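You operate a simulated robot arm through the tools that you are given. There is no shell and no other tool. Be economical: measure what you need, move in short steps, check, and stop when the job is done.

You are at the controls of a simulated robot arm. One attempt, no reset.

JOB
Turn the grey microscope's round stage at 4x until the grain looks blue.
Fine: analyser and purple slider pushed in; the screen says GOOD.

It is judged by the outcome, as a careful person would: the job done as asked, and still so three seconds after it is handed in. It fails if anything else is knocked over, pushed out of place, dropped, spilled or broken.

ROBOT AND FRAMES
A 6-joint arm with a fingered hand, hanging from a carriage that runs on a gantry, over the field with the corners [-412, 349], [-411, -2251], [869, -2250], [868, 350] (x, y) and turns from -4.59 to 7.4 rad about z. Base frame: it is fixed where the carriage stands at the start and does not move with it; the origin is on the floor, on the carriage's upright axis, x ahead of it, y to its left, z up; the surface under the hand at the start is at about z = 760. Readings come in mm, rad, newtons and seconds.
With the tool pointing down near the work surface it reaches from about 100 to 560 mm from the robot's upright axis, wherever it stands. Its first joint turns from -2.897 to 2.897 rad. Places, roughly: analyser slider of the grey microscope [300, 0, 1100]; grey microscope [400, 100, 1000]; lamp switch of the grey microscope [300, 0, 800]; lamp wheel of the grey microscope [300, 0, 800]; purple slider of the grey microscope [500, 0, 1100]; ring lever of the grey microscope [400, 100, 900]; round stage of the grey microscope [400, 100, 900]; turret of the grey microscope [400, 100, 1000]. Payload 4 kg.
The tool frame sits at the grasp point between the pads (the TCP): z along the fingers, y along the line on which they close. The tips reach 30 mm beyond it. The gripper opens to 104 mm. The gripper's body begins 35 mm behind the TCP. The gripper is a hand of 5 fingers: y runs from the thumb to the fingers, the wrist lies at [-15, -113, -190] in the tool frame, and closing takes about 1.5 s.
Orientation is that of the tool frame in the base frame, as a unit quaternion [w, x, y, z]. With the fingers straight down and the wrist toward the robot, the tool's x, y and z point along [0, 1, 0], [1, 0, 0] and [0, 0, -1] of the base frame.

CONTROLS
- The arm moves only by the tool move_arm. Its argument "steps" is a list of rows, each a list of 3 entries, a list of its own where there are three numbers: the shift along the tool's x, y, z in mm, then the turn, a rotation vector about the tool's x, y, z in rad, then the gripper command, from -1 (fully open) to 1 (shut), values between in proportion. In form: [[[x, y, z], [rx, ry, rz], hand], ...]. A call has 1 to 20 rows; each row shifts and turns the commanded pose from where the row before left it, along the tool's axes as they then stand. Rows are played at 5 a second. More than 50 mm and 0.15 rad between two rows, or a gripper value outside its range, and nothing of the call is played. Where a pose cannot be reached the arm comes as near as it can. A force on the tool above 60 N (or 10 N above the force at the start of the call, whichever is more), or a blocked arm, ends the call early, and 0.2 s more pass. The fingers move at their own pace (about 45 mm/s each) and stop on an object; they squeeze with about 32 N. The grip force told is the motor's: it shows also when the fingers shut on nothing. Time passes only in rows, and 0.2 s behind the last, so rows that do not move let the fingers close. The reply holds the time, the measured pose of the TCP, the force on the tool along the base axes, the opening and the grip force, in the units named above and with some noise, with the torque about the TCP (base axes, N m) and any sound that the robot's microphone picked up.
- Cameras (640 x 400 px; columns grow to the right, rows downward): "scene" is now at [236.3, 34.4, 1771.4]; the picture's right is [0.73, -0.68, 0.00], its down [-0.64, -0.68, -0.36] and it looks along [0.25, 0.27, -0.93] (base axes); focal length 252 px, centre (320, 200). "wrist" rides on the gripper at [60, -83, -120] in the tool frame; the picture's right is [-0.79, 0.29, -0.54], its down [-0.56, -0.71, 0.44] and it looks along [-0.26, 0.65, 0.72] (tool axes); focal length 234 px, centre (320, 200). There is no depth. A picture from a camera that has moved, and an enlarged one, comes with that camera's place and axes in the base frame and with its lens. The place of the scene camera against the robot may be out by one fixed shift of up to 12 mm in any direction.
- grab_frame(camera): a new picture of that camera. The clock stands still meanwhile.
- raise_lower(by): slides the trunk up (or, below 0, down) by that many mm; the arm and the scene camera ride with it, the base frame stays. It gives what a move gives, with no picture.
- drive_base(legs): drives the robot by 1 to 6 legs, each [ahead, left, turn to the left] in mm, mm and rad, along the robot's own axes; the way and the turn of a leg run together, so that a leg with both is an arc; at most 1500 mm and 3.142 rad a leg. The arm and the cameras ride along, it lands a little off, and it stops where it bumps. It keeps to its track: a leg is cut to what the track allows. It gives what a move gives.
- preshape(shape): the hand has 5 fingers and takes this shape, open, in about a second: jaw (thumb against the fingers, like two jaws); tri (thumb and two fingers); tip (a fingertip pinch); poke (one finger out to press); point (the index stretched); flat (the hand flat); cup (the hand cupped); fist (a fist). The gripper value then closes the fingers along that shape, each until it touches; the sizes above hold for jaw. It gives what a move gives, with no picture.
- turn_head(pan, tilt): turns the head with the scene camera to pan (to the left, within 2.705 rad either way) and tilt (down, from -0.506 to 1.204), counted from straight ahead of the robot. It gives what a move gives.
- zoom(camera, box): a new picture of the part [left, top, right, bottom] of that camera's present view, enlarged. The clock stands still meanwhile.
- job_done(): hands the job in; it is judged then, once.

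Work in short steps. Places have to be worked out from the pictures, the camera data and where the tool is seen: move nearer, look again, correct. Check each grasp and each placing, and mend what went wrong. You have 120 turns and 82 pictures in all, those below and enlarged ones among them. Open the gripper and draw the arm clear of the work before you hand the job in, unless the task says otherwise; then end with one line.

The tools are called after ">>>" by a JSON object that holds its "op" and its "data". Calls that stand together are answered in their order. move_arm: Moves the arm, as the interface text tells. Its arguments: {"type":"object","properties":{"steps":{"type":"array","items":{"type":"array"}}},"required":["steps"]} The other tools are called the same way: raise_lower (by) slides the trunk up or down; preshape (shape) gives the hand a shape; drive_base (legs) drives the base; turn_head (pan, tilt) turns the head that bears the scene camera; grab_frame (camera) takes a picture; zoom (camera, box) takes an enlarged picture of a part of a camera's view; job_done () hands the job in.

At the start:

```text
time_s: 0.0
position: [527.8, 166.5, 1304.8]
tcp_rot: [-0.001, 0.707, 0.707, 0.001]
ft_force: [-1.1, 0.5, -0.4]
moment: [0.0, 0.02, -0.01]
width: 103.4
grasp_force: 0.1
shape: jaw
trunk travel left (down, up): [-500.0, 98.0]
robot x, y, heading: [-0.3, -0.3, -0.005]
head pan, tilt: [0.822, 1.201]
```

scene: 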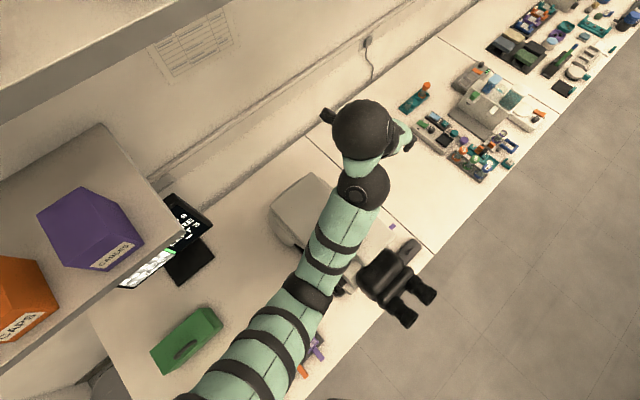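
wrist: 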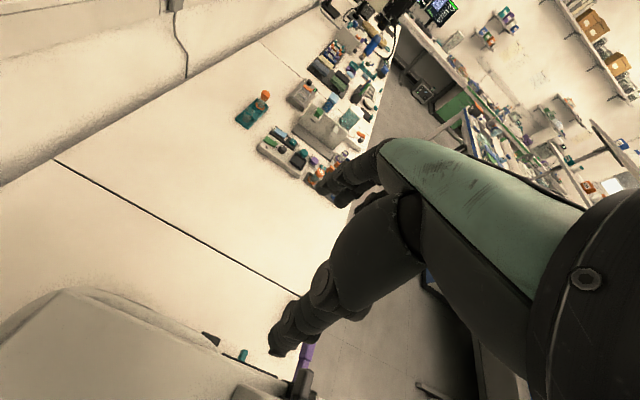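

The arm hides much of the microscope. I zoom in on the area and on the screen at the left.

>>> {"op": "zoom", "data": {"camera": "scene", "box": [220, 160, 460, 390]}}

>>> {"op": "zoom", "data": {"camera": "scene", "box": [100, 180, 240, 300]}}

```text
1.74 times, centred on (340, 275) of scene
camera zoom: at [236.3, 34.4, 1771.4], right [0.73, -0.68, 0.0], down [-0.64, -0.68, -0.36], along [0.25, 0.27, -0.93], focal length 439 px, centre (285, 70)
```

zoom: 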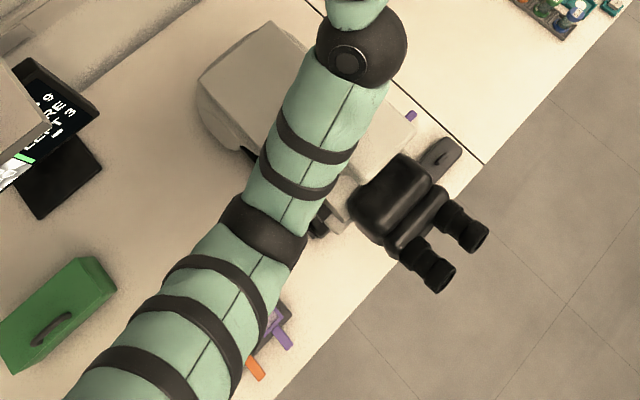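

```text
3.33 times, centred on (170, 240) of scene
camera zoom: at [236.3, 34.4, 1771.4], right [0.73, -0.68, 0.0], down [-0.64, -0.68, -0.36], along [0.25, 0.27, -0.93], focal length 841 px, centre (820, 67)
```

zoom: 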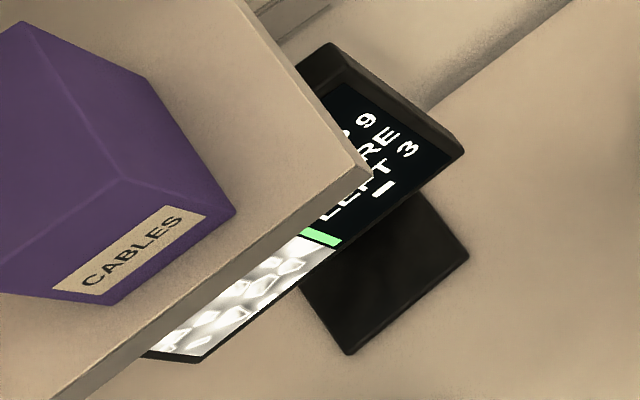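

The bench runs along x with its front toward -y, and the microscope's eyepieces face the front. I back the carriage off to the front side and turn it to face the microscope.

>>> {"op": "drive_base", "data": {"legs": [[0, -700, 0], [0, 0, 1.571], [0, -400, 0]]}}

>>> {"op": "turn_head", "data": {"pan": 0, "tilt": 0.8}}

>>> {"op": "grab_frame", "data": {"camera": "scene"}}

```text
time_s: 9.8
position: [226.8, -168.2, 1303.7]
tcp_rot: [0.0, -0.001, 1.0, 0.001]
ft_force: [-0.3, -0.4, -0.6]
moment: [0.0, 0.02, 0.01]
width: 103.5
grasp_force: 0.0
shape: jaw
trunk travel left (down, up): [-500.0, 98.0]
robot x, y, heading: [391.9, -697.6, 1.576]
head pan, tilt: [0.822, 1.201]
```

```text
time_s: 10.9
position: [228.4, -168.7, 1304.3]
tcp_rot: [-0.001, 0.0, 1.0, 0.0]
ft_force: [0.4, -0.2, -0.1]
moment: [0.01, 0.01, 0.0]
width: 103.7
grasp_force: 0.1
shape: jaw
trunk travel left (down, up): [-500.0, 98.0]
robot x, y, heading: [396.1, -695.3, 1.577]
head pan, tilt: [0.0, 0.799]
```

```text
77 pictures are left
camera scene: at [392.7, -421.8, 1799.1], right [1.0, 0.0, 0.0], down [0.0, -0.72, -0.7], along [0.0, 0.7, -0.72], focal length 252 px, centre (320, 200)
```

scene: 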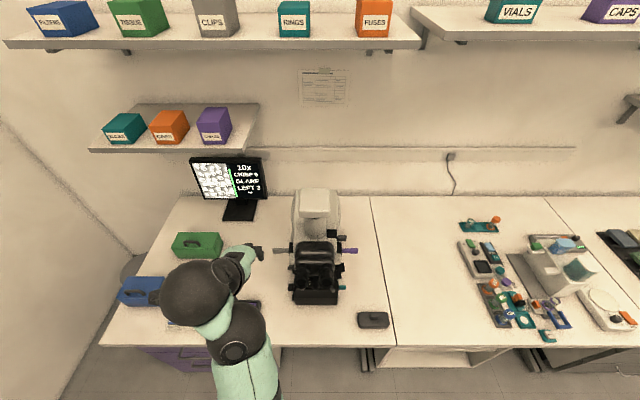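

Now it is well in view. I zoom in on the screen and the microscope.

>>> {"op": "zoom", "data": {"camera": "scene", "box": [185, 145, 275, 205]}}

>>> {"op": "zoom", "data": {"camera": "scene", "box": [230, 180, 400, 340]}}

```text
6.67 times, centred on (230, 175) of scene
camera zoom: at [392.7, -421.8, 1799.1], right [1.0, 0.0, 0.0], down [0.0, -0.72, -0.7], along [0.0, 0.7, -0.72], focal length 1682 px, centre (920, 367)
```

zoom: 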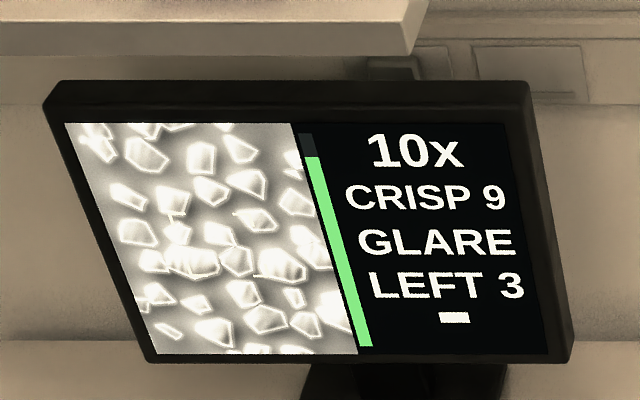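

```text
2.50 times, centred on (315, 260) of scene
camera zoom: at [392.7, -421.8, 1799.1], right [1.0, 0.0, 0.0], down [0.0, -0.72, -0.7], along [0.0, 0.7, -0.72], focal length 631 px, centre (332, 50)
```

zoom: 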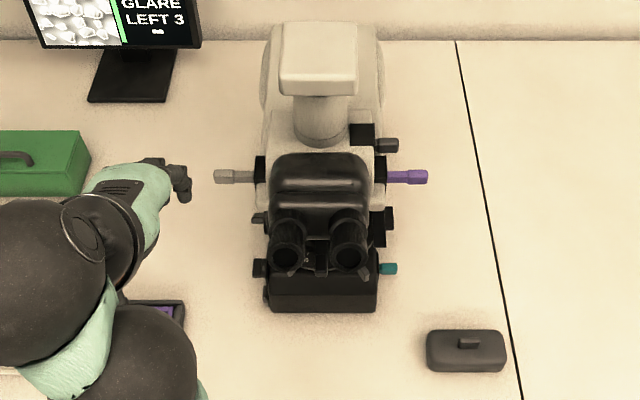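

The screen shows 10x, CRISP 9, GLARE and LEFT 3. I back away and lower the trunk for a side view of the stage and base controls.

>>> {"op": "drive_base", "data": {"legs": [[-350, 0, 0]]}}

>>> {"op": "raise_lower", "data": {"by": -450}}

>>> {"op": "turn_head", "data": {"pan": 0, "tilt": 0.35}}

>>> {"op": "grab_frame", "data": {"camera": "scene"}}

```text
time_s: 13.2
position: [228.8, -513.3, 1304.9]
tcp_rot: [0.0, 0.001, 1.0, 0.001]
ft_force: [0.0, 0.0, -0.7]
moment: [0.01, 0.0, -0.01]
width: 103.5
grasp_force: 0.1
shape: jaw
trunk travel left (down, up): [-500.0, 98.0]
robot x, y, heading: [394.0, -1043.4, 1.573]
head pan, tilt: [0.0, 0.799]
```

```text
refused: -450 is not a number from -400 to 400
```

```text
time_s: 14.1
position: [229.6, -514.5, 1304.6]
tcp_rot: [0.0, 0.0, 1.0, 0.0]
ft_force: [0.2, 0.0, 0.2]
moment: [0.0, 0.0, -0.03]
width: 103.5
grasp_force: 0.0
shape: jaw
trunk travel left (down, up): [-500.0, 98.0]
robot x, y, heading: [395.4, -1043.6, 1.568]
head pan, tilt: [0.0, 0.351]
```

```text
74 pictures are left
camera scene: at [393.6, -755.9, 1838.7], right [1.0, 0.0, 0.0], down [0.0, -0.34, -0.94], along [0.0, 0.94, -0.34], focal length 252 px, centre (320, 200)
```

scene: 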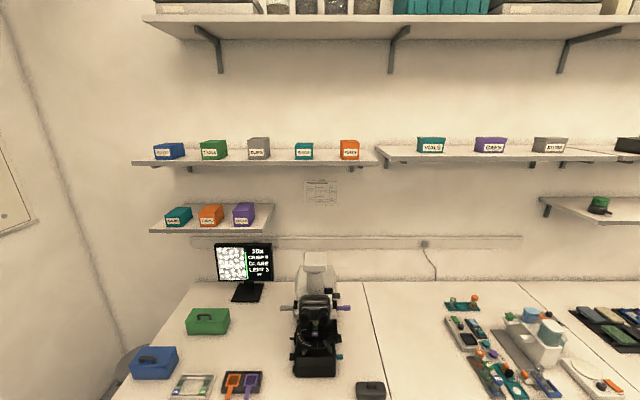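

The trunk move was capped at 400, so I lower by 400 and look again.

>>> {"op": "raise_lower", "data": {"by": -400}}

>>> {"op": "grab_frame", "data": {"camera": "scene"}}

```text
time_s: 17.9
position: [229.1, -513.4, 903.2]
tcp_rot: [0.0, 0.002, 1.0, 0.0]
ft_force: [-0.2, 0.2, -0.7]
moment: [0.01, -0.01, 0.0]
width: 103.7
grasp_force: 0.1
shape: jaw
trunk travel left (down, up): [-100.0, 498.0]
robot x, y, heading: [396.8, -1043.2, 1.571]
head pan, tilt: [0.0, 0.351]
```

```text
73 pictures are left
camera scene: at [393.6, -755.9, 1438.8], right [1.0, 0.0, 0.0], down [0.0, -0.34, -0.94], along [0.0, 0.94, -0.34], focal length 252 px, centre (320, 200)
```

scene: 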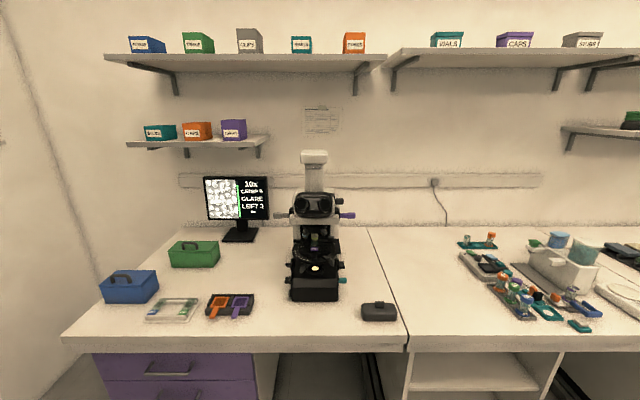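

Good line of sight. I zoom in tight on the microscope.

>>> {"op": "zoom", "data": {"camera": "scene", "box": [258, 140, 378, 215]}}

>>> {"op": "zoom", "data": {"camera": "scene", "box": [268, 225, 368, 305]}}

```text
5.33 times, centred on (318, 178) of scene
camera zoom: at [393.6, -755.9, 1438.8], right [1.0, 0.0, 0.0], down [0.0, -0.34, -0.94], along [0.0, 0.94, -0.34], focal length 1345 px, centre (331, 320)
```

zoom: 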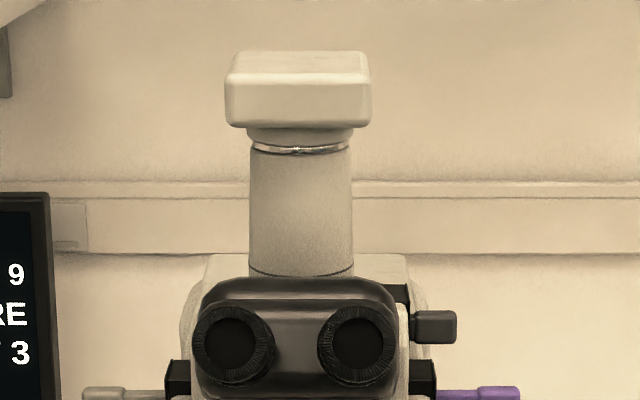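

```text
5.00 times, centred on (318, 265) of scene
camera zoom: at [393.6, -755.9, 1438.8], right [1.0, 0.0, 0.0], down [0.0, -0.34, -0.94], along [0.0, 0.94, -0.34], focal length 1261 px, centre (330, -125)
```

zoom: 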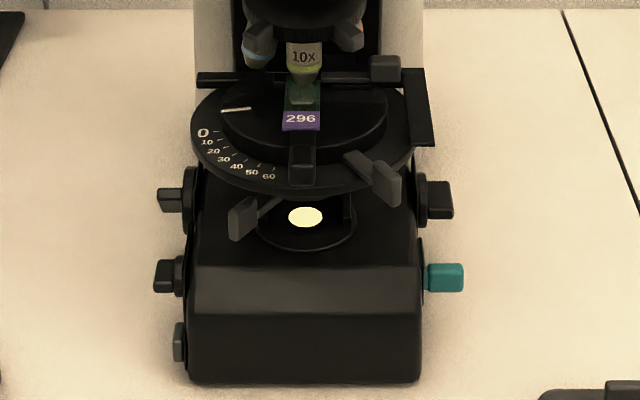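

I take a tighter look at the stage, turret and the top sliders.

>>> {"op": "zoom", "data": {"camera": "scene", "box": [296, 222, 356, 260]}}

>>> {"op": "zoom", "data": {"camera": "scene", "box": [268, 190, 368, 252]}}

```text
10.53 times, centred on (326, 241) of scene
camera zoom: at [393.6, -755.9, 1438.8], right [1.0, 0.0, 0.0], down [0.0, -0.34, -0.94], along [0.0, 0.94, -0.34], focal length 2655 px, centre (257, -232)
```

zoom: 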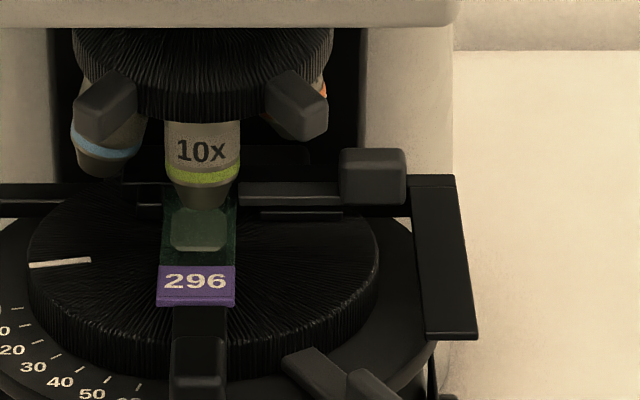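

```text
6.40 times, centred on (318, 221) of scene
camera zoom: at [393.6, -755.9, 1438.8], right [1.0, 0.0, 0.0], down [0.0, -0.34, -0.94], along [0.0, 0.94, -0.34], focal length 1614 px, centre (333, 66)
```

zoom: 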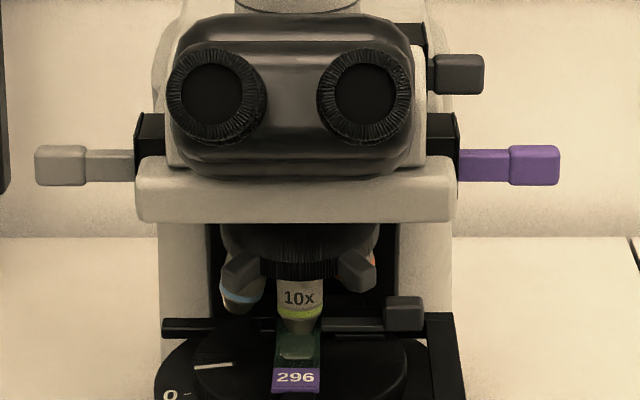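

The turret carries 10x in front, a blue-ringed objective back-left and an orange/red one back-right (likely 4x). I go left for an oblique view of the left-side controls.

>>> {"op": "drive_base", "data": {"legs": [[0, 650, 0]]}}

>>> {"op": "turn_head", "data": {"pan": -0.65, "tilt": 0.4}}

>>> {"op": "grab_frame", "data": {"camera": "scene"}}

```text
time_s: 21.5
position: [-411.7, -509.7, 904.3]
tcp_rot: [0.0, 0.004, 1.0, 0.0]
ft_force: [-0.7, -0.4, 0.1]
moment: [-0.02, -0.01, -0.02]
width: 103.3
grasp_force: 0.0
shape: jaw
trunk travel left (down, up): [-100.0, 498.0]
robot x, y, heading: [-249.0, -1038.7, 1.561]
head pan, tilt: [0.0, 0.351]
```

```text
time_s: 22.5
position: [-412.2, -510.1, 904.3]
tcp_rot: [0.0, 0.004, 1.0, 0.0]
ft_force: [0.6, 0.2, -0.6]
moment: [-0.02, 0.03, 0.0]
width: 103.5
grasp_force: 0.0
shape: jaw
trunk travel left (down, up): [-100.0, 498.0]
robot x, y, heading: [-248.8, -1036.6, 1.566]
head pan, tilt: [-0.649, 0.4]
```

```text
68 pictures are left
camera scene: at [-193.4, -772.2, 1434.2], right [0.79, -0.61, 0.0], down [-0.24, -0.31, -0.92], along [0.56, 0.73, -0.39], focal length 252 px, centre (320, 200)
```

scene: 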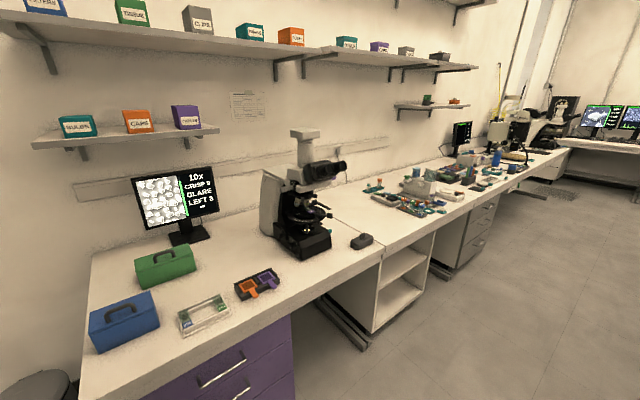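

>>> {"op": "zoom", "data": {"camera": "scene", "box": [248, 150, 358, 265]}}

>>> {"op": "zoom", "data": {"camera": "scene", "box": [260, 195, 345, 260]}}

```text
3.48 times, centred on (303, 208) of scene
camera zoom: at [-193.4, -772.2, 1434.2], right [0.79, -0.61, 0.0], down [-0.24, -0.31, -0.92], along [0.56, 0.73, -0.39], focal length 877 px, centre (379, 174)
```

zoom: 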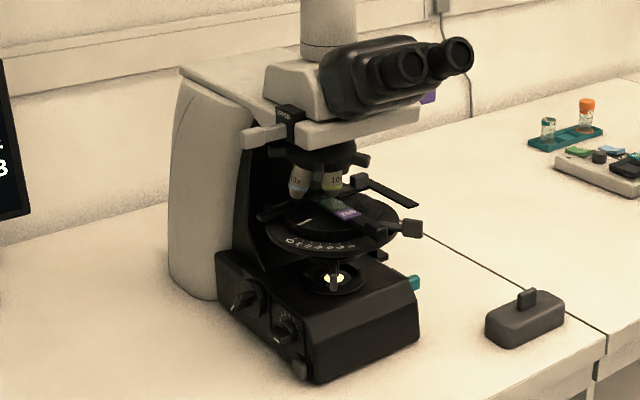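

```text
6.15 times, centred on (302, 228) of scene
camera zoom: at [-193.4, -772.2, 1434.2], right [0.79, -0.61, 0.0], down [-0.24, -0.31, -0.92], along [0.56, 0.73, -0.39], focal length 1552 px, centre (428, 31)
```

zoom: 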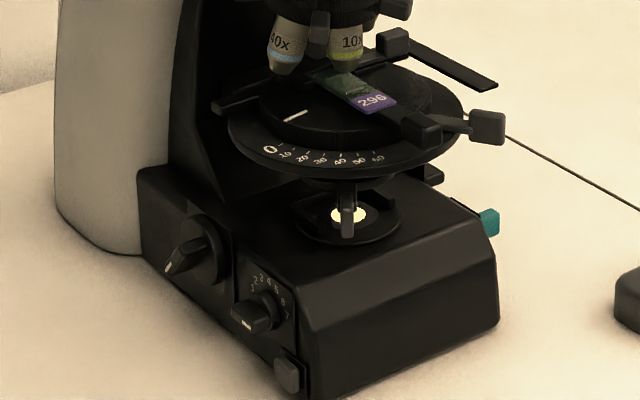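

Left: 40x blue confirmed, focus knob, numbered lamp wheel, lamp switch. Now the right side.

>>> {"op": "drive_base", "data": {"legs": [[0, -1110, 0]]}}

>>> {"op": "turn_head", "data": {"pan": 0.6, "tilt": 0.4}}

>>> {"op": "grab_frame", "data": {"camera": "scene"}}

```text
time_s: 28.3
position: [690.0, -510.5, 904.5]
tcp_rot: [0.0, -0.009, 1.0, 0.0]
ft_force: [-0.5, 0.4, 0.0]
moment: [0.0, 0.0, 0.03]
width: 103.4
grasp_force: 0.0
shape: jaw
trunk travel left (down, up): [-100.0, 498.0]
robot x, y, heading: [867.8, -1034.3, 1.587]
head pan, tilt: [-0.649, 0.4]
```

```text
time_s: 29.7
position: [690.5, -510.4, 904.2]
tcp_rot: [0.0, -0.009, 1.0, 0.0]
ft_force: [-0.2, -0.5, -0.2]
moment: [0.01, 0.01, -0.01]
width: 103.5
grasp_force: 0.0
shape: jaw
trunk travel left (down, up): [-100.0, 498.0]
robot x, y, heading: [864.5, -1035.8, 1.588]
head pan, tilt: [0.6, 0.4]
```

```text
65 pictures are left
camera scene: at [806.9, -765.8, 1434.2], right [0.82, 0.58, 0.0], down [0.22, -0.32, -0.92], along [-0.53, 0.75, -0.39], focal length 252 px, centre (320, 200)
```

scene: 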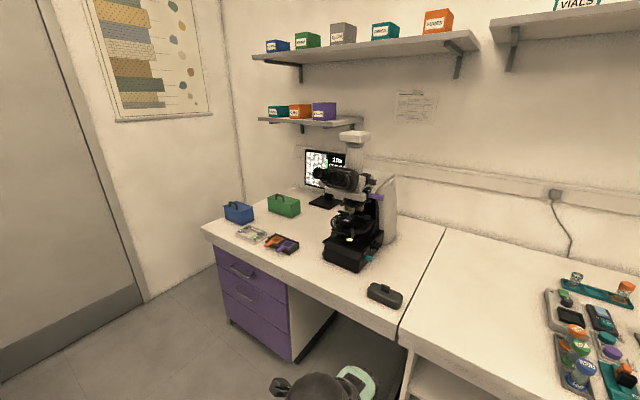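

>>> {"op": "zoom", "data": {"camera": "scene", "box": [315, 200, 395, 275]}}

>>> {"op": "zoom", "data": {"camera": "scene", "box": [305, 160, 405, 235]}}

>>> {"op": "zoom", "data": {"camera": "scene", "box": [390, 85, 440, 125]}}

```text
5.33 times, centred on (355, 238) of scene
camera zoom: at [806.9, -765.8, 1434.2], right [0.82, 0.58, 0.0], down [0.22, -0.32, -0.92], along [-0.53, 0.75, -0.39], focal length 1345 px, centre (133, 0)
```

zoom: 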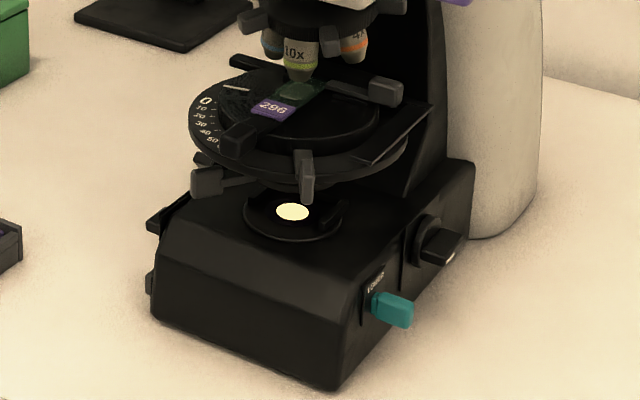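

```text
5.33 times, centred on (355, 198) of scene
camera zoom: at [806.9, -765.8, 1434.2], right [0.82, 0.58, 0.0], down [0.22, -0.32, -0.92], along [-0.53, 0.75, -0.39], focal length 1345 px, centre (133, 213)
```

zoom: 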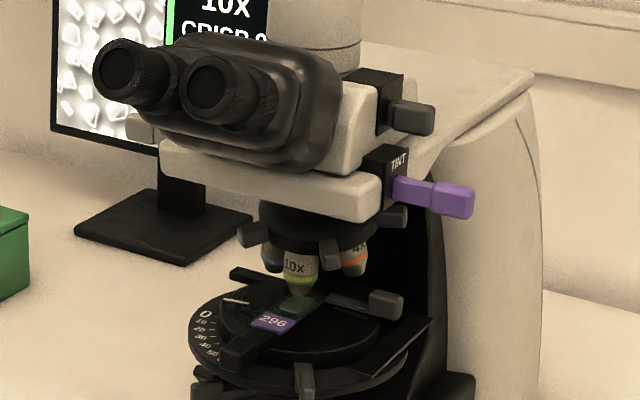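

```text
10.00 times, centred on (415, 105) of scene
camera zoom: at [806.9, -765.8, 1434.2], right [0.82, 0.58, 0.0], down [0.22, -0.32, -0.92], along [-0.53, 0.75, -0.39], focal length 2522 px, centre (-630, 1150)
```

zoom: 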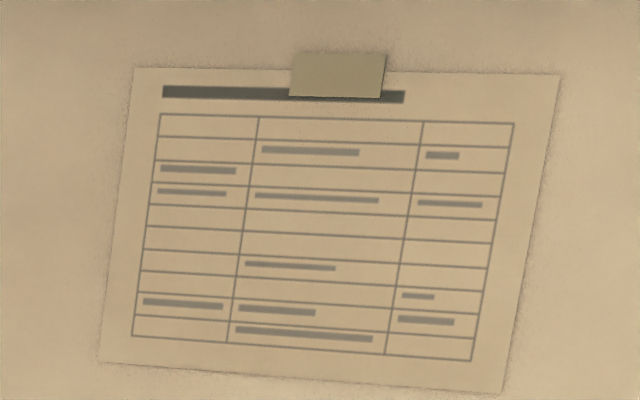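

4x (orange) confirmed at right. I read the label by the teal knob and look at the levers beneath the stage.

>>> {"op": "zoom", "data": {"camera": "scene", "box": [366, 240, 404, 264]}}

>>> {"op": "zoom", "data": {"camera": "scene", "box": [340, 212, 380, 244]}}

```text
16.00 times, centred on (385, 252) of scene
camera zoom: at [806.9, -765.8, 1434.2], right [0.82, 0.58, 0.0], down [0.22, -0.32, -0.92], along [-0.53, 0.75, -0.39], focal length 4036 px, centre (-720, -632)
```

zoom: 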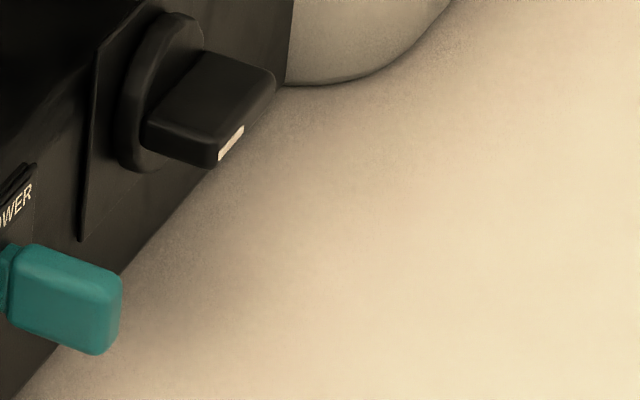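

```text
12.50 times, centred on (360, 228) of scene
camera zoom: at [806.9, -765.8, 1434.2], right [0.82, 0.58, 0.0], down [0.22, -0.32, -0.92], along [-0.53, 0.75, -0.39], focal length 3153 px, centre (-180, -150)
```

zoom: 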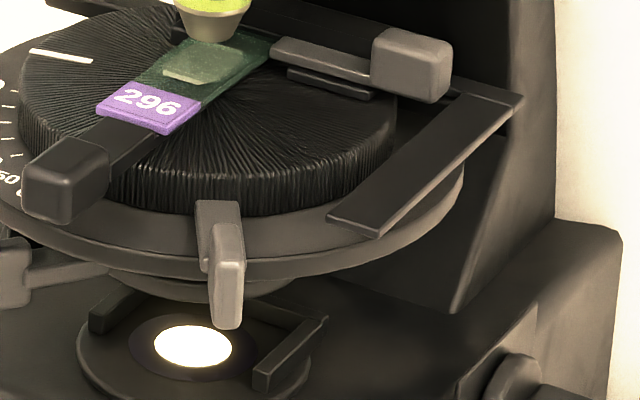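

The turret has about six tabs, one at front right near [408, 50, 1024], so pushing it leftward by about 66 mm should bring 4x in. Eyepieces stick out to y≈-122 at z≈1200. I'll come in underneath with the wrist off to the right. First I shape the hand and raise the trunk in free space.

>>> {"op": "preshape", "data": {"shape": "poke"}}

>>> {"op": "raise_lower", "data": {"by": 120}}

>>> {"op": "move_arm", "data": {"steps": [[[0, 0, 0], [0, 0, -0.1428], -1], [[0, 0, 0], [0, 0, -0.1428], -1], [[0, 0, 0], [0, 0, -0.1428], -1], [[0, 0, 0], [0, 0, -0.1428], -1], [[0, 0, 0], [0, 0, -0.1428], -1], [[0, 0, 0], [0, 0, -0.1428], -1], [[0, 0, 0], [0, 0, -0.1428], -1], [[0, 0, 0], [0, 0, -0.1428], -1], [[0, 0, 0], [0, 0, -0.1428], -1], [[0, 0, 0], [0, 0, -0.1428], -1], [[0, 0, 0], [0, 0, -0.1428], -1]]}}

>>> {"op": "move_arm", "data": {"steps": [[[0, 0, 0], [0, -0.1428, 0], -1], [[0, 0, 0], [0, -0.1428, 0], -1], [[0, 0, 0], [0, -0.1428, 0], -1], [[0, 0, 0], [0, -0.1428, 0], -1], [[0, 0, 0], [0, -0.1428, 0], -1], [[0, 0, 0], [0, -0.1428, 0], -1], [[0, 0, 0], [0, -0.1428, 0], -1], [[0, 0, 0], [0, -0.1428, 0], -1], [[0, 0, 0], [0, -0.1428, 0], -1], [[0, 0, 0], [0, -0.1428, 0], -1], [[0, 0, 0], [0, -0.1428, 0], -1]]}}

```text
time_s: 30.6
position: [690.3, -510.8, 905.1]
tcp_rot: [0.0, -0.009, 1.0, -0.001]
ft_force: [-0.2, -1.3, 0.0]
moment: [0.03, 0.01, 0.0]
width: 0.0
grasp_force: 0.2
shape: poke
trunk travel left (down, up): [-100.0, 498.0]
robot x, y, heading: [865.1, -1034.0, 1.587]
head pan, tilt: [0.6, 0.4]
```

```text
time_s: 32.1
position: [690.1, -509.9, 1023.0]
tcp_rot: [0.0, -0.009, 1.0, -0.001]
ft_force: [0.0, -0.4, 0.2]
moment: [-0.04, 0.01, -0.01]
width: 0.0
grasp_force: 0.1
shape: poke
trunk travel left (down, up): [-220.0, 378.0]
robot x, y, heading: [863.7, -1034.4, 1.587]
head pan, tilt: [0.6, 0.4]
```

```text
time_s: 33.4
position: [689.7, -508.5, 1024.3]
tcp_rot: [-0.01, -0.337, 0.942, -0.001]
ft_force: [-26.4, 14.6, 9.2]
moment: [-3.14, -3.81, -2.88]
width: 0.0
grasp_force: 0.0
shape: poke
out of reach, approached as far as the arm can: row 6
trunk travel left (down, up): [-220.0, 378.0]
robot x, y, heading: [865.4, -1035.9, 1.582]
head pan, tilt: [0.6, 0.4]
stopped in row 6: the force on the tool passed its limit at 257 N (the readings are from after the stop); the commanded pose is now the measured one
```

```text
time_s: 35.8
position: [805.2, -574.4, 1195.5]
tcp_rot: [0.647, -0.258, 0.681, 0.225]
ft_force: [-0.2, 1.0, 0.0]
moment: [-0.01, -0.02, -0.01]
width: 0.1
grasp_force: 0.1
shape: poke
out of reach, approached as far as the arm can: row 6, 7, 8, 9, 10, 11
trunk travel left (down, up): [-220.0, 378.0]
robot x, y, heading: [866.2, -1031.9, 1.585]
head pan, tilt: [0.6, 0.4]
```

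That hit a reach limit (likely the arm against itself). I look at the arm before going on.

>>> {"op": "turn_head", "data": {"pan": 0.2, "tilt": 0.9}}

>>> {"op": "grab_frame", "data": {"camera": "scene"}}

>>> {"op": "grab_frame", "data": {"camera": "wrist"}}

```text
time_s: 36.7
position: [805.0, -575.6, 1192.4]
tcp_rot: [0.646, -0.258, 0.682, 0.224]
ft_force: [0.1, -0.2, 0.0]
moment: [0.02, 0.03, -0.03]
width: 0.2
grasp_force: 0.1
shape: poke
trunk travel left (down, up): [-220.0, 378.0]
robot x, y, heading: [863.7, -1035.4, 1.586]
head pan, tilt: [0.201, 0.901]
```

```text
59 pictures are left
camera scene: at [844.1, -767.7, 1511.3], right [0.98, 0.22, 0.0], down [0.17, -0.76, -0.62], along [-0.13, 0.61, -0.78], focal length 252 px, centre (320, 200)
```

scene: 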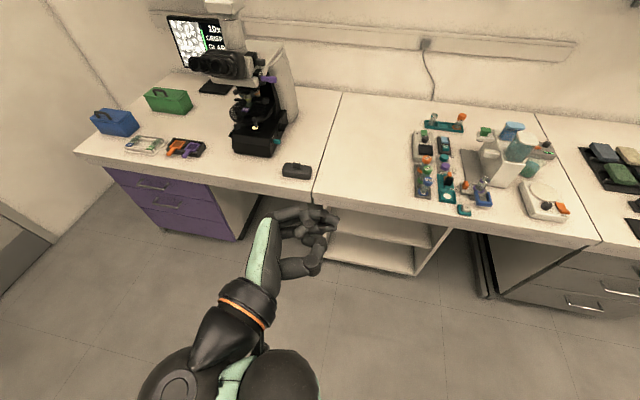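

```text
58 pictures are left
camera wrist: at [763.8, -718.1, 1143.4], right [-0.58, -0.08, 0.81], down [0.81, -0.23, 0.55], along [0.14, 0.97, 0.19], focal length 234 px, centre (320, 200)
```

wrist: 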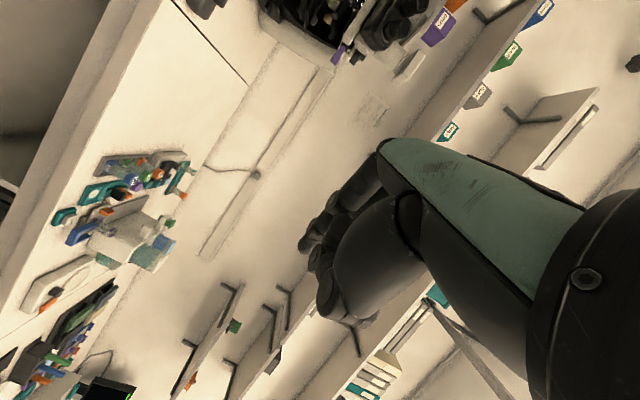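

The hand is now horizontal, pointing to +X+Y. I try yawing it toward +Y (left), and look closely at the finger shape.

>>> {"op": "move_arm", "data": {"steps": [[[0, 0, 0], [-0.1, 0, 0], -1], [[0, 0, 0], [-0.14, 0, 0], -1], [[0, 0, 0], [-0.14, 0, 0], -1], [[0, 0, 0], [-0.14, 0, 0], -1], [[0, 0, 0], [-0.14, 0, 0], -1]]}}

>>> {"op": "zoom", "data": {"camera": "scene", "box": [200, 180, 360, 300]}}

```text
time_s: 37.9
position: [787.8, -541.1, 1188.6]
tcp_rot: [0.549, -0.423, 0.582, 0.425]
ft_force: [0.0, -0.9, -0.5]
moment: [-0.01, 0.02, -0.01]
width: 0.0
grasp_force: 0.1
shape: poke
out of reach, approached as far as the arm can: row 1, 2, 3, 4
trunk travel left (down, up): [-220.0, 378.0]
robot x, y, heading: [865.0, -1034.6, 1.588]
head pan, tilt: [0.201, 0.901]
```

```text
3.33 times, centred on (280, 240) of scene
camera zoom: at [844.1, -768.1, 1511.1], right [0.98, 0.22, 0.0], down [0.17, -0.77, -0.62], along [-0.13, 0.61, -0.78], focal length 841 px, centre (453, 67)
```

zoom: 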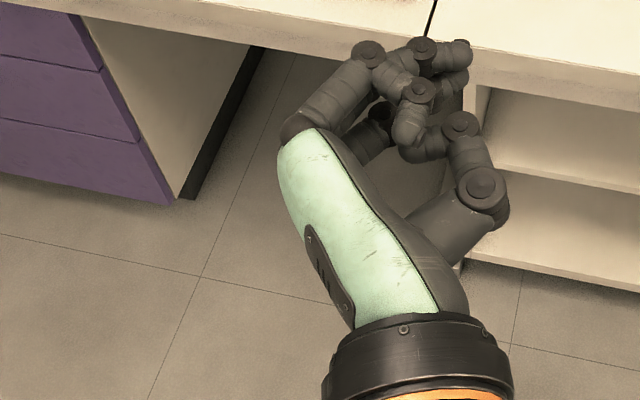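

The poke finger is curled near the TCP. I'll see whether "point" gives a longer, cleaner finger.

>>> {"op": "preshape", "data": {"shape": "point"}}

>>> {"op": "zoom", "data": {"camera": "scene", "box": [200, 160, 360, 280]}}

>>> {"op": "grab_frame", "data": {"camera": "wrist"}}

```text
time_s: 38.8
position: [787.5, -539.5, 1189.0]
tcp_rot: [0.549, -0.424, 0.581, 0.425]
ft_force: [-0.5, 0.4, 0.5]
moment: [-0.02, 0.0, 0.05]
width: 0.1
grasp_force: 0.2
shape: point
trunk travel left (down, up): [-220.0, 378.0]
robot x, y, heading: [863.4, -1036.2, 1.592]
head pan, tilt: [0.201, 0.901]
```

```text
3.33 times, centred on (280, 220) of scene
camera zoom: at [844.2, -767.7, 1511.2], right [0.98, 0.22, 0.0], down [0.17, -0.77, -0.62], along [-0.13, 0.61, -0.78], focal length 841 px, centre (453, 133)
```

zoom: 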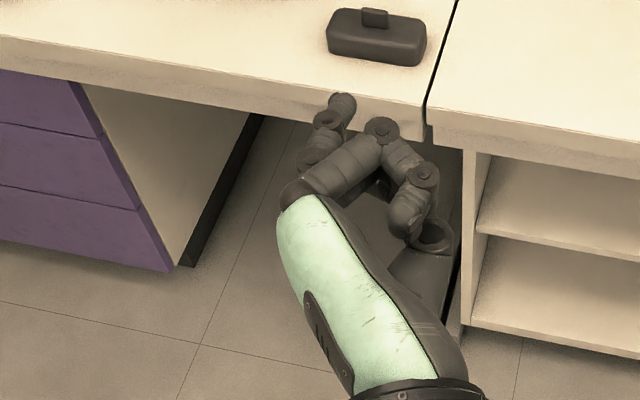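

```text
55 pictures are left
camera wrist: at [831.3, -678.3, 1130.7], right [-0.4, -0.42, 0.82], down [0.82, 0.23, 0.52], along [-0.41, 0.88, 0.25], focal length 234 px, centre (320, 200)
```

wrist: 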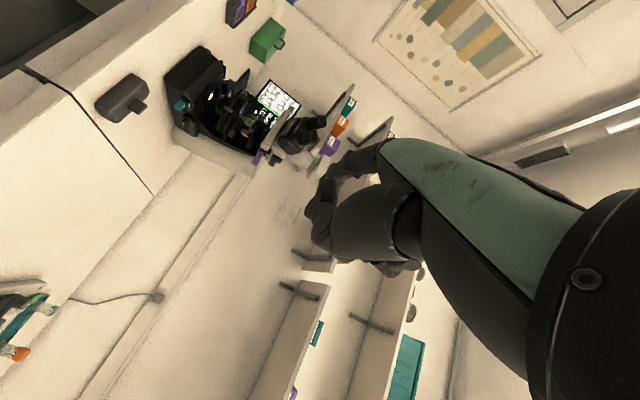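

>>> {"op": "zoom", "data": {"camera": "wrist", "box": [280, 120, 440, 280]}}

```text
2.50 times, centred on (360, 200) of wrist
camera zoom: at [831.3, -678.3, 1130.7], right [-0.4, -0.42, 0.82], down [0.82, 0.23, 0.52], along [-0.41, 0.88, 0.25], focal length 585 px, centre (220, 200)
```

zoom: 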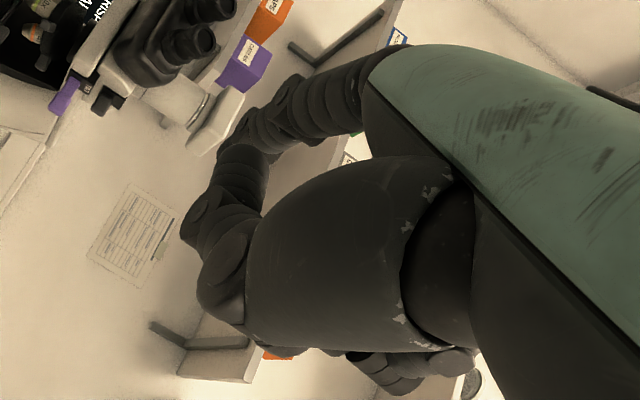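

In "point", I triangulate the index tip at tool (14, 71, 24), i.e. TCP + (-62, +43, -13) in the base frame, pointing about +Y – just right. I lower the trunk out here and then drive to in front of the microscope.

>>> {"op": "raise_lower", "data": {"by": -160}}

>>> {"op": "drive_base", "data": {"legs": [[0, 275, 0], [400, 0, 0]]}}

>>> {"op": "turn_head", "data": {"pan": 0.4, "tilt": 0.8}}

>>> {"op": "grab_frame", "data": {"camera": "scene"}}

>>> {"op": "grab_frame", "data": {"camera": "wrist"}}

```text
time_s: 40.6
position: [787.5, -539.1, 1029.7]
tcp_rot: [0.549, -0.425, 0.581, 0.425]
ft_force: [0.8, 0.4, 0.0]
moment: [0.03, -0.01, 0.03]
width: 0.0
grasp_force: 0.0
shape: point
trunk travel left (down, up): [-60.0, 538.0]
robot x, y, heading: [866.5, -1038.8, 1.586]
head pan, tilt: [0.201, 0.901]
```

```text
time_s: 44.6
position: [516.5, -143.3, 1029.8]
tcp_rot: [0.551, -0.422, 0.583, 0.423]
ft_force: [-0.3, 0.3, -0.4]
moment: [-0.04, 0.02, 0.01]
width: 0.0
grasp_force: 0.1
shape: point
trunk travel left (down, up): [-60.0, 538.0]
robot x, y, heading: [589.7, -639.8, 1.576]
head pan, tilt: [0.201, 0.901]
```

```text
time_s: 45.4
position: [516.0, -144.1, 1029.2]
tcp_rot: [0.551, -0.422, 0.583, 0.423]
ft_force: [-1.0, -0.3, -0.9]
moment: [0.02, 0.02, 0.0]
width: 0.0
grasp_force: 0.0
shape: point
trunk travel left (down, up): [-60.0, 538.0]
robot x, y, heading: [592.5, -639.9, 1.58]
head pan, tilt: [0.4, 0.799]
```

```text
53 pictures are left
camera scene: at [554.5, -372.5, 1359.1], right [0.92, 0.4, 0.0], down [0.28, -0.66, -0.7], along [-0.28, 0.64, -0.72], focal length 252 px, centre (320, 200)
```

scene: 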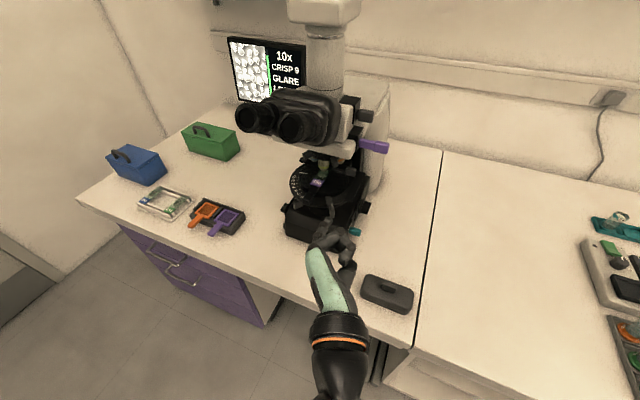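

```text
52 pictures are left
camera wrist: at [558.7, -283.2, 970.7], right [-0.4, -0.42, 0.82], down [0.82, 0.23, 0.52], along [-0.4, 0.88, 0.25], focal length 234 px, centre (320, 200)
```

wrist: 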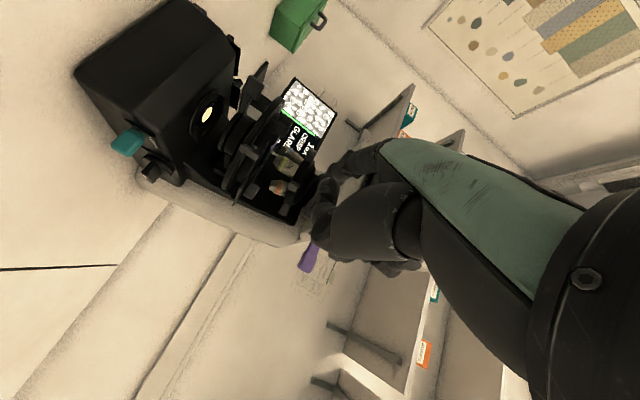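

The hand is well clear under the eyepieces, tip at about (454, -101, 1016). I drive 100 mm ahead and check up close.

>>> {"op": "drive_base", "data": {"legs": [[100, 0, 0]]}}

>>> {"op": "zoom", "data": {"camera": "scene", "box": [240, 120, 400, 240]}}

>>> {"op": "zoom", "data": {"camera": "wrist", "box": [200, 80, 400, 280]}}

```text
time_s: 46.5
position: [514.0, -42.9, 1030.1]
tcp_rot: [0.551, -0.421, 0.583, 0.423]
ft_force: [0.3, -0.1, 0.3]
moment: [0.03, -0.02, -0.02]
width: 0.0
grasp_force: 0.1
shape: point
trunk travel left (down, up): [-60.0, 538.0]
robot x, y, heading: [586.6, -540.1, 1.581]
head pan, tilt: [0.4, 0.799]
```

```text
3.33 times, centred on (320, 180) of scene
camera zoom: at [553.6, -271.4, 1359.3], right [0.92, 0.4, 0.0], down [0.28, -0.66, -0.7], along [-0.28, 0.64, -0.72], focal length 841 px, centre (320, 267)
```

zoom: 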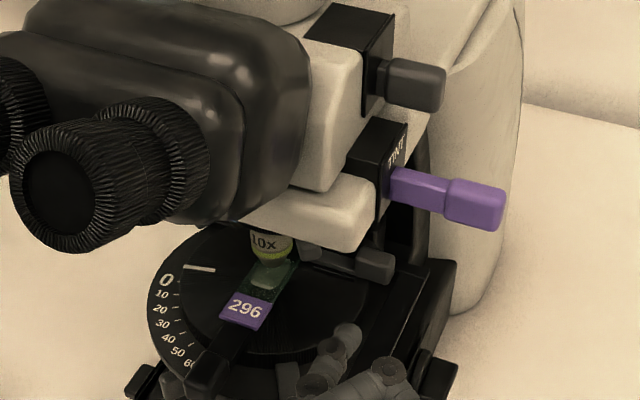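

```text
2.00 times, centred on (300, 180) of wrist
camera zoom: at [557.8, -181.9, 970.9], right [-0.4, -0.42, 0.82], down [0.82, 0.23, 0.52], along [-0.4, 0.88, 0.25], focal length 468 px, centre (360, 240)
```

zoom: 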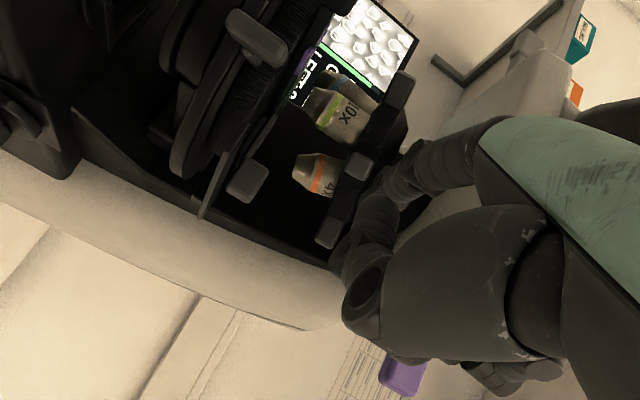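

Tabs are seen in the wrist view; the tip (~452, 0, 1017) sits just right of the front-right tab's line. I advance the tip to about (442, 52, 1016) in small rows.

>>> {"op": "move_arm", "data": {"steps": [[[0, 6, 12], [0, 0, 0], -1], [[0, 6, 12], [0, 0, 0], -1], [[0, 6, 12], [0, 0, 0], -1], [[0, 6, 11], [0, 0, 0], -1], [[0, 0, 0], [0, 0, 0], -1]]}}

>>> {"op": "zoom", "data": {"camera": "wrist", "box": [200, 80, 400, 280]}}

```text
time_s: 47.7
position: [505.5, 6.8, 1027.9]
tcp_rot: [0.551, -0.421, 0.583, 0.423]
ft_force: [0.3, 0.0, 0.1]
moment: [-0.05, -0.01, -0.04]
width: 0.3
grasp_force: 0.1
shape: point
trunk travel left (down, up): [-60.0, 538.0]
robot x, y, heading: [587.1, -543.4, 1.579]
head pan, tilt: [0.4, 0.799]
```

```text
2.00 times, centred on (300, 180) of wrist
camera zoom: at [547.8, -130.8, 969.5], right [-0.4, -0.42, 0.82], down [0.82, 0.23, 0.52], along [-0.4, 0.88, 0.25], focal length 468 px, centre (360, 240)
```

zoom: 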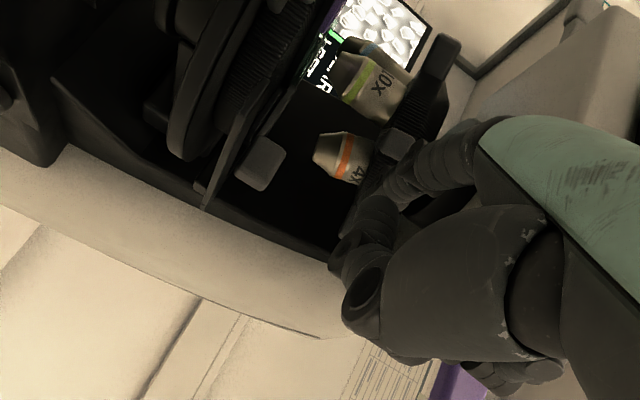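

The tab is at about (410, 50, 1016) and the fingertip just right of it at similar height. I push left 40 mm in 10 mm rows.

>>> {"op": "move_arm", "data": {"steps": [[[0.4, 9.6, -2.8], [0, 0, 0], -1], [[0.4, 9.6, -2.8], [0, 0, 0], -1], [[0.4, 9.6, -2.8], [0, 0, 0], -1], [[0.4, 9.6, -2.8], [0, 0, 0], -1], [[0, 0, 0], [0, 0, 0], -1]]}}

>>> {"op": "zoom", "data": {"camera": "wrist", "box": [200, 80, 400, 280]}}

```text
time_s: 48.9
position: [466.8, 6.8, 1027.9]
tcp_rot: [0.551, -0.422, 0.583, 0.422]
ft_force: [7.8, -5.5, 0.6]
moment: [-0.04, -0.03, 0.04]
width: 96.3
grasp_force: 0.1
shape: point
trunk travel left (down, up): [-60.0, 538.0]
robot x, y, heading: [591.4, -537.5, 1.577]
head pan, tilt: [0.4, 0.799]
```

```text
2.00 times, centred on (300, 180) of wrist
camera zoom: at [509.5, -131.8, 968.6], right [-0.4, -0.42, 0.82], down [0.82, 0.23, 0.52], along [-0.4, 0.88, 0.25], focal length 468 px, centre (360, 240)
```

zoom: 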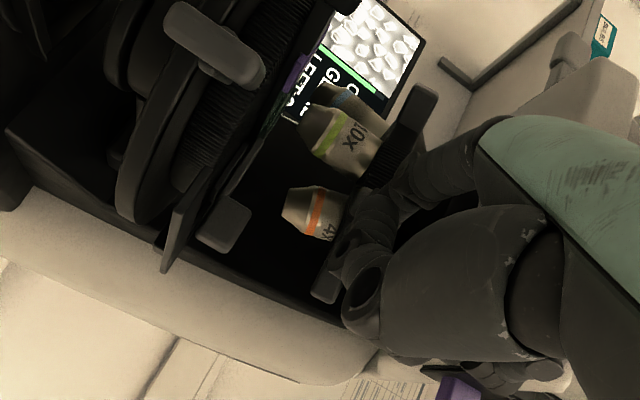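

Contact force is 8 N; it's unclear how far the turret turned. I push on another 30 mm and check.

>>> {"op": "move_arm", "data": {"steps": [[[0.4, 9.6, -2.8], [0, 0, 0], -1], [[0.4, 9.6, -2.8], [0, 0, 0], -1], [[0.4, 9.6, -2.8], [0, 0, 0], -1], [[0, 0, 0], [0, 0, 0], -1]]}}

>>> {"op": "zoom", "data": {"camera": "wrist", "box": [200, 80, 400, 280]}}

```text
time_s: 49.9
position: [438.2, 1.9, 1024.1]
tcp_rot: [0.55, -0.424, 0.584, 0.42]
ft_force: [17.3, -32.4, -12.2]
moment: [-0.61, -0.48, 0.34]
width: 96.1
grasp_force: 0.0
shape: point
trunk travel left (down, up): [-60.0, 538.0]
robot x, y, heading: [591.6, -537.6, 1.576]
head pan, tilt: [0.4, 0.799]
```

```text
2.00 times, centred on (300, 180) of wrist
camera zoom: at [481.6, -137.3, 967.1], right [-0.4, -0.41, 0.82], down [0.82, 0.23, 0.52], along [-0.4, 0.88, 0.24], focal length 468 px, centre (360, 240)
```

zoom: 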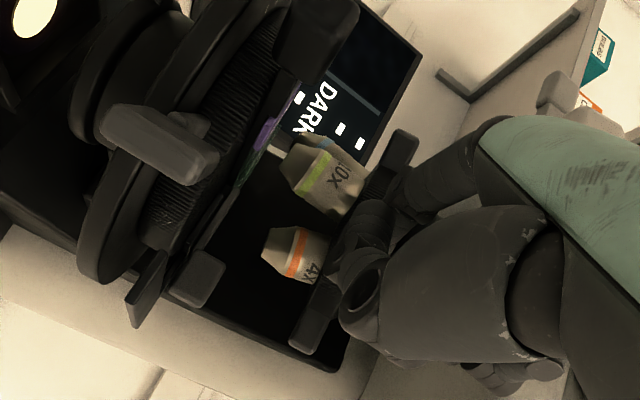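

The turret is turning (screen DARK between clicks), but 32 N pushes back along -y. I pull back 8 mm in y and continue left by 30 mm.

>>> {"op": "move_arm", "data": {"steps": [[[0, -2.2, -7.7], [0, 0, 0], -1], [[0.4, 9.6, -2.8], [0, 0, 0], -1], [[0.4, 9.6, -2.8], [0, 0, 0], -1], [[0, 0, 0], [0, 0, 0], -1]]}}

>>> {"op": "zoom", "data": {"camera": "wrist", "box": [200, 80, 400, 280]}}

```text
time_s: 50.9
position: [415.4, 0.8, 1029.7]
tcp_rot: [0.551, -0.421, 0.583, 0.423]
ft_force: [-0.8, 0.4, -0.4]
moment: [-0.02, 0.0, 0.02]
width: 96.2
grasp_force: 0.1
shape: point
trunk travel left (down, up): [-60.0, 538.0]
robot x, y, heading: [588.1, -541.3, 1.578]
head pan, tilt: [0.4, 0.799]
```

```text
2.00 times, centred on (300, 180) of wrist
camera zoom: at [458.0, -137.8, 970.4], right [-0.4, -0.42, 0.82], down [0.82, 0.23, 0.52], along [-0.4, 0.88, 0.25], focal length 468 px, centre (360, 240)
```

zoom: 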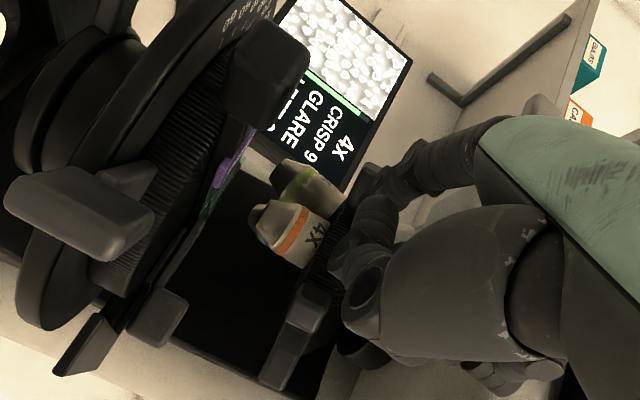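

4X is clicked in (screen: 4X, CRISP 9, GLARE). I back straight out, then go right and up for the purple slider, whose end I put near (516, 44, 1093).

>>> {"op": "drive_base", "data": {"legs": [[-220, 0, 0], [0, -192, 0]]}}

>>> {"op": "raise_lower", "data": {"by": 77}}

>>> {"op": "turn_head", "data": {"pan": 0.6, "tilt": 0.6}}

>>> {"op": "grab_frame", "data": {"camera": "scene"}}

```text
time_s: 53.7
position: [602.5, -219.0, 1030.1]
tcp_rot: [0.55, -0.422, 0.583, 0.424]
ft_force: [0.8, -0.5, -0.6]
moment: [-0.04, -0.01, 0.02]
width: 95.8
grasp_force: 0.1
shape: point
trunk travel left (down, up): [-60.0, 538.0]
robot x, y, heading: [776.8, -759.9, 1.576]
head pan, tilt: [0.4, 0.799]
```

```text
time_s: 54.9
position: [602.6, -217.9, 1105.2]
tcp_rot: [0.551, -0.421, 0.583, 0.424]
ft_force: [0.2, 0.3, 0.1]
moment: [0.02, -0.01, -0.02]
width: 96.1
grasp_force: 0.0
shape: point
trunk travel left (down, up): [-137.0, 461.0]
robot x, y, heading: [777.2, -758.5, 1.582]
head pan, tilt: [0.4, 0.799]
```

```text
time_s: 55.6
position: [602.1, -218.1, 1106.3]
tcp_rot: [0.55, -0.421, 0.583, 0.424]
ft_force: [-0.8, -0.2, 0.0]
moment: [-0.01, 0.0, 0.0]
width: 96.0
grasp_force: 0.0
shape: point
trunk travel left (down, up): [-137.0, 461.0]
robot x, y, heading: [777.0, -759.4, 1.583]
head pan, tilt: [0.6, 0.6]
```

```text
45 pictures are left
camera scene: at [723.2, -493.0, 1452.9], right [0.82, 0.57, 0.0], down [0.32, -0.46, -0.82], along [-0.47, 0.68, -0.57], focal length 252 px, centre (320, 200)
```

scene: 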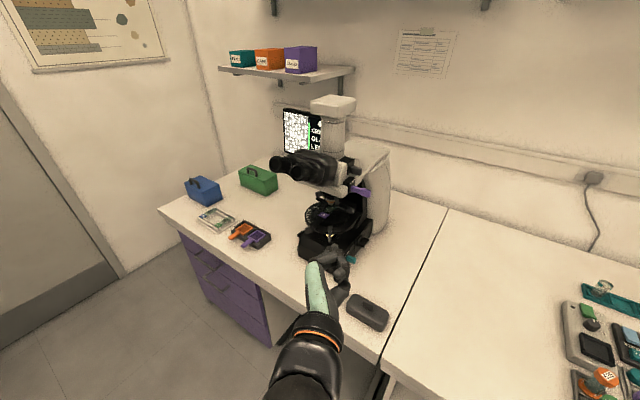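

Tip is at about (540, -175, 1093). I drive ahead 200 and check with the wrist camera before going beside the slider end.

>>> {"op": "drive_base", "data": {"legs": [[205, 0, 0]]}}

>>> {"op": "zoom", "data": {"camera": "wrist", "box": [200, 80, 400, 280]}}

>>> {"op": "zoom", "data": {"camera": "scene", "box": [240, 120, 400, 240]}}

```text
time_s: 57.2
position: [600.0, -16.8, 1107.5]
tcp_rot: [0.55, -0.422, 0.583, 0.424]
ft_force: [0.2, 0.2, -0.4]
moment: [0.01, 0.04, 0.04]
width: 96.1
grasp_force: 0.1
shape: point
trunk travel left (down, up): [-137.0, 461.0]
robot x, y, heading: [775.5, -555.8, 1.584]
head pan, tilt: [0.6, 0.6]
```

```text
2.00 times, centred on (300, 180) of wrist
camera zoom: at [642.6, -155.5, 1047.5], right [-0.4, -0.42, 0.82], down [0.82, 0.23, 0.52], along [-0.41, 0.88, 0.25], focal length 468 px, centre (360, 240)
```

zoom: 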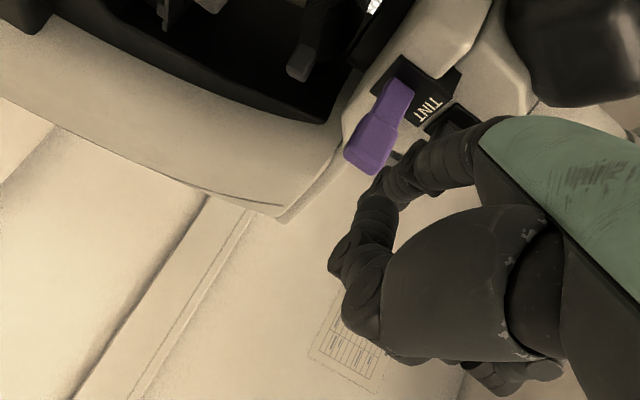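

```text
3.33 times, centred on (320, 180) of scene
camera zoom: at [720.2, -291.1, 1453.1], right [0.82, 0.58, 0.0], down [0.32, -0.46, -0.83], along [-0.47, 0.68, -0.56], focal length 841 px, centre (320, 267)
```

zoom: 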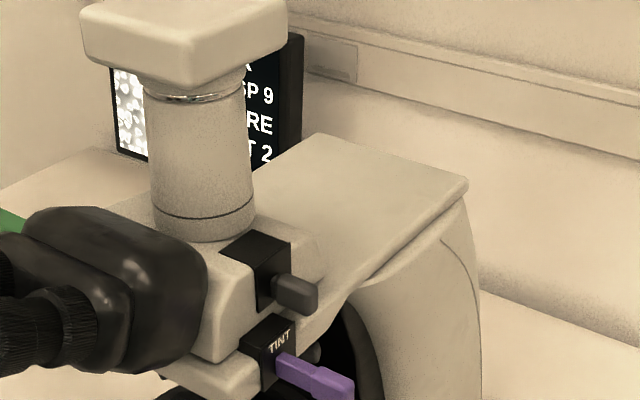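

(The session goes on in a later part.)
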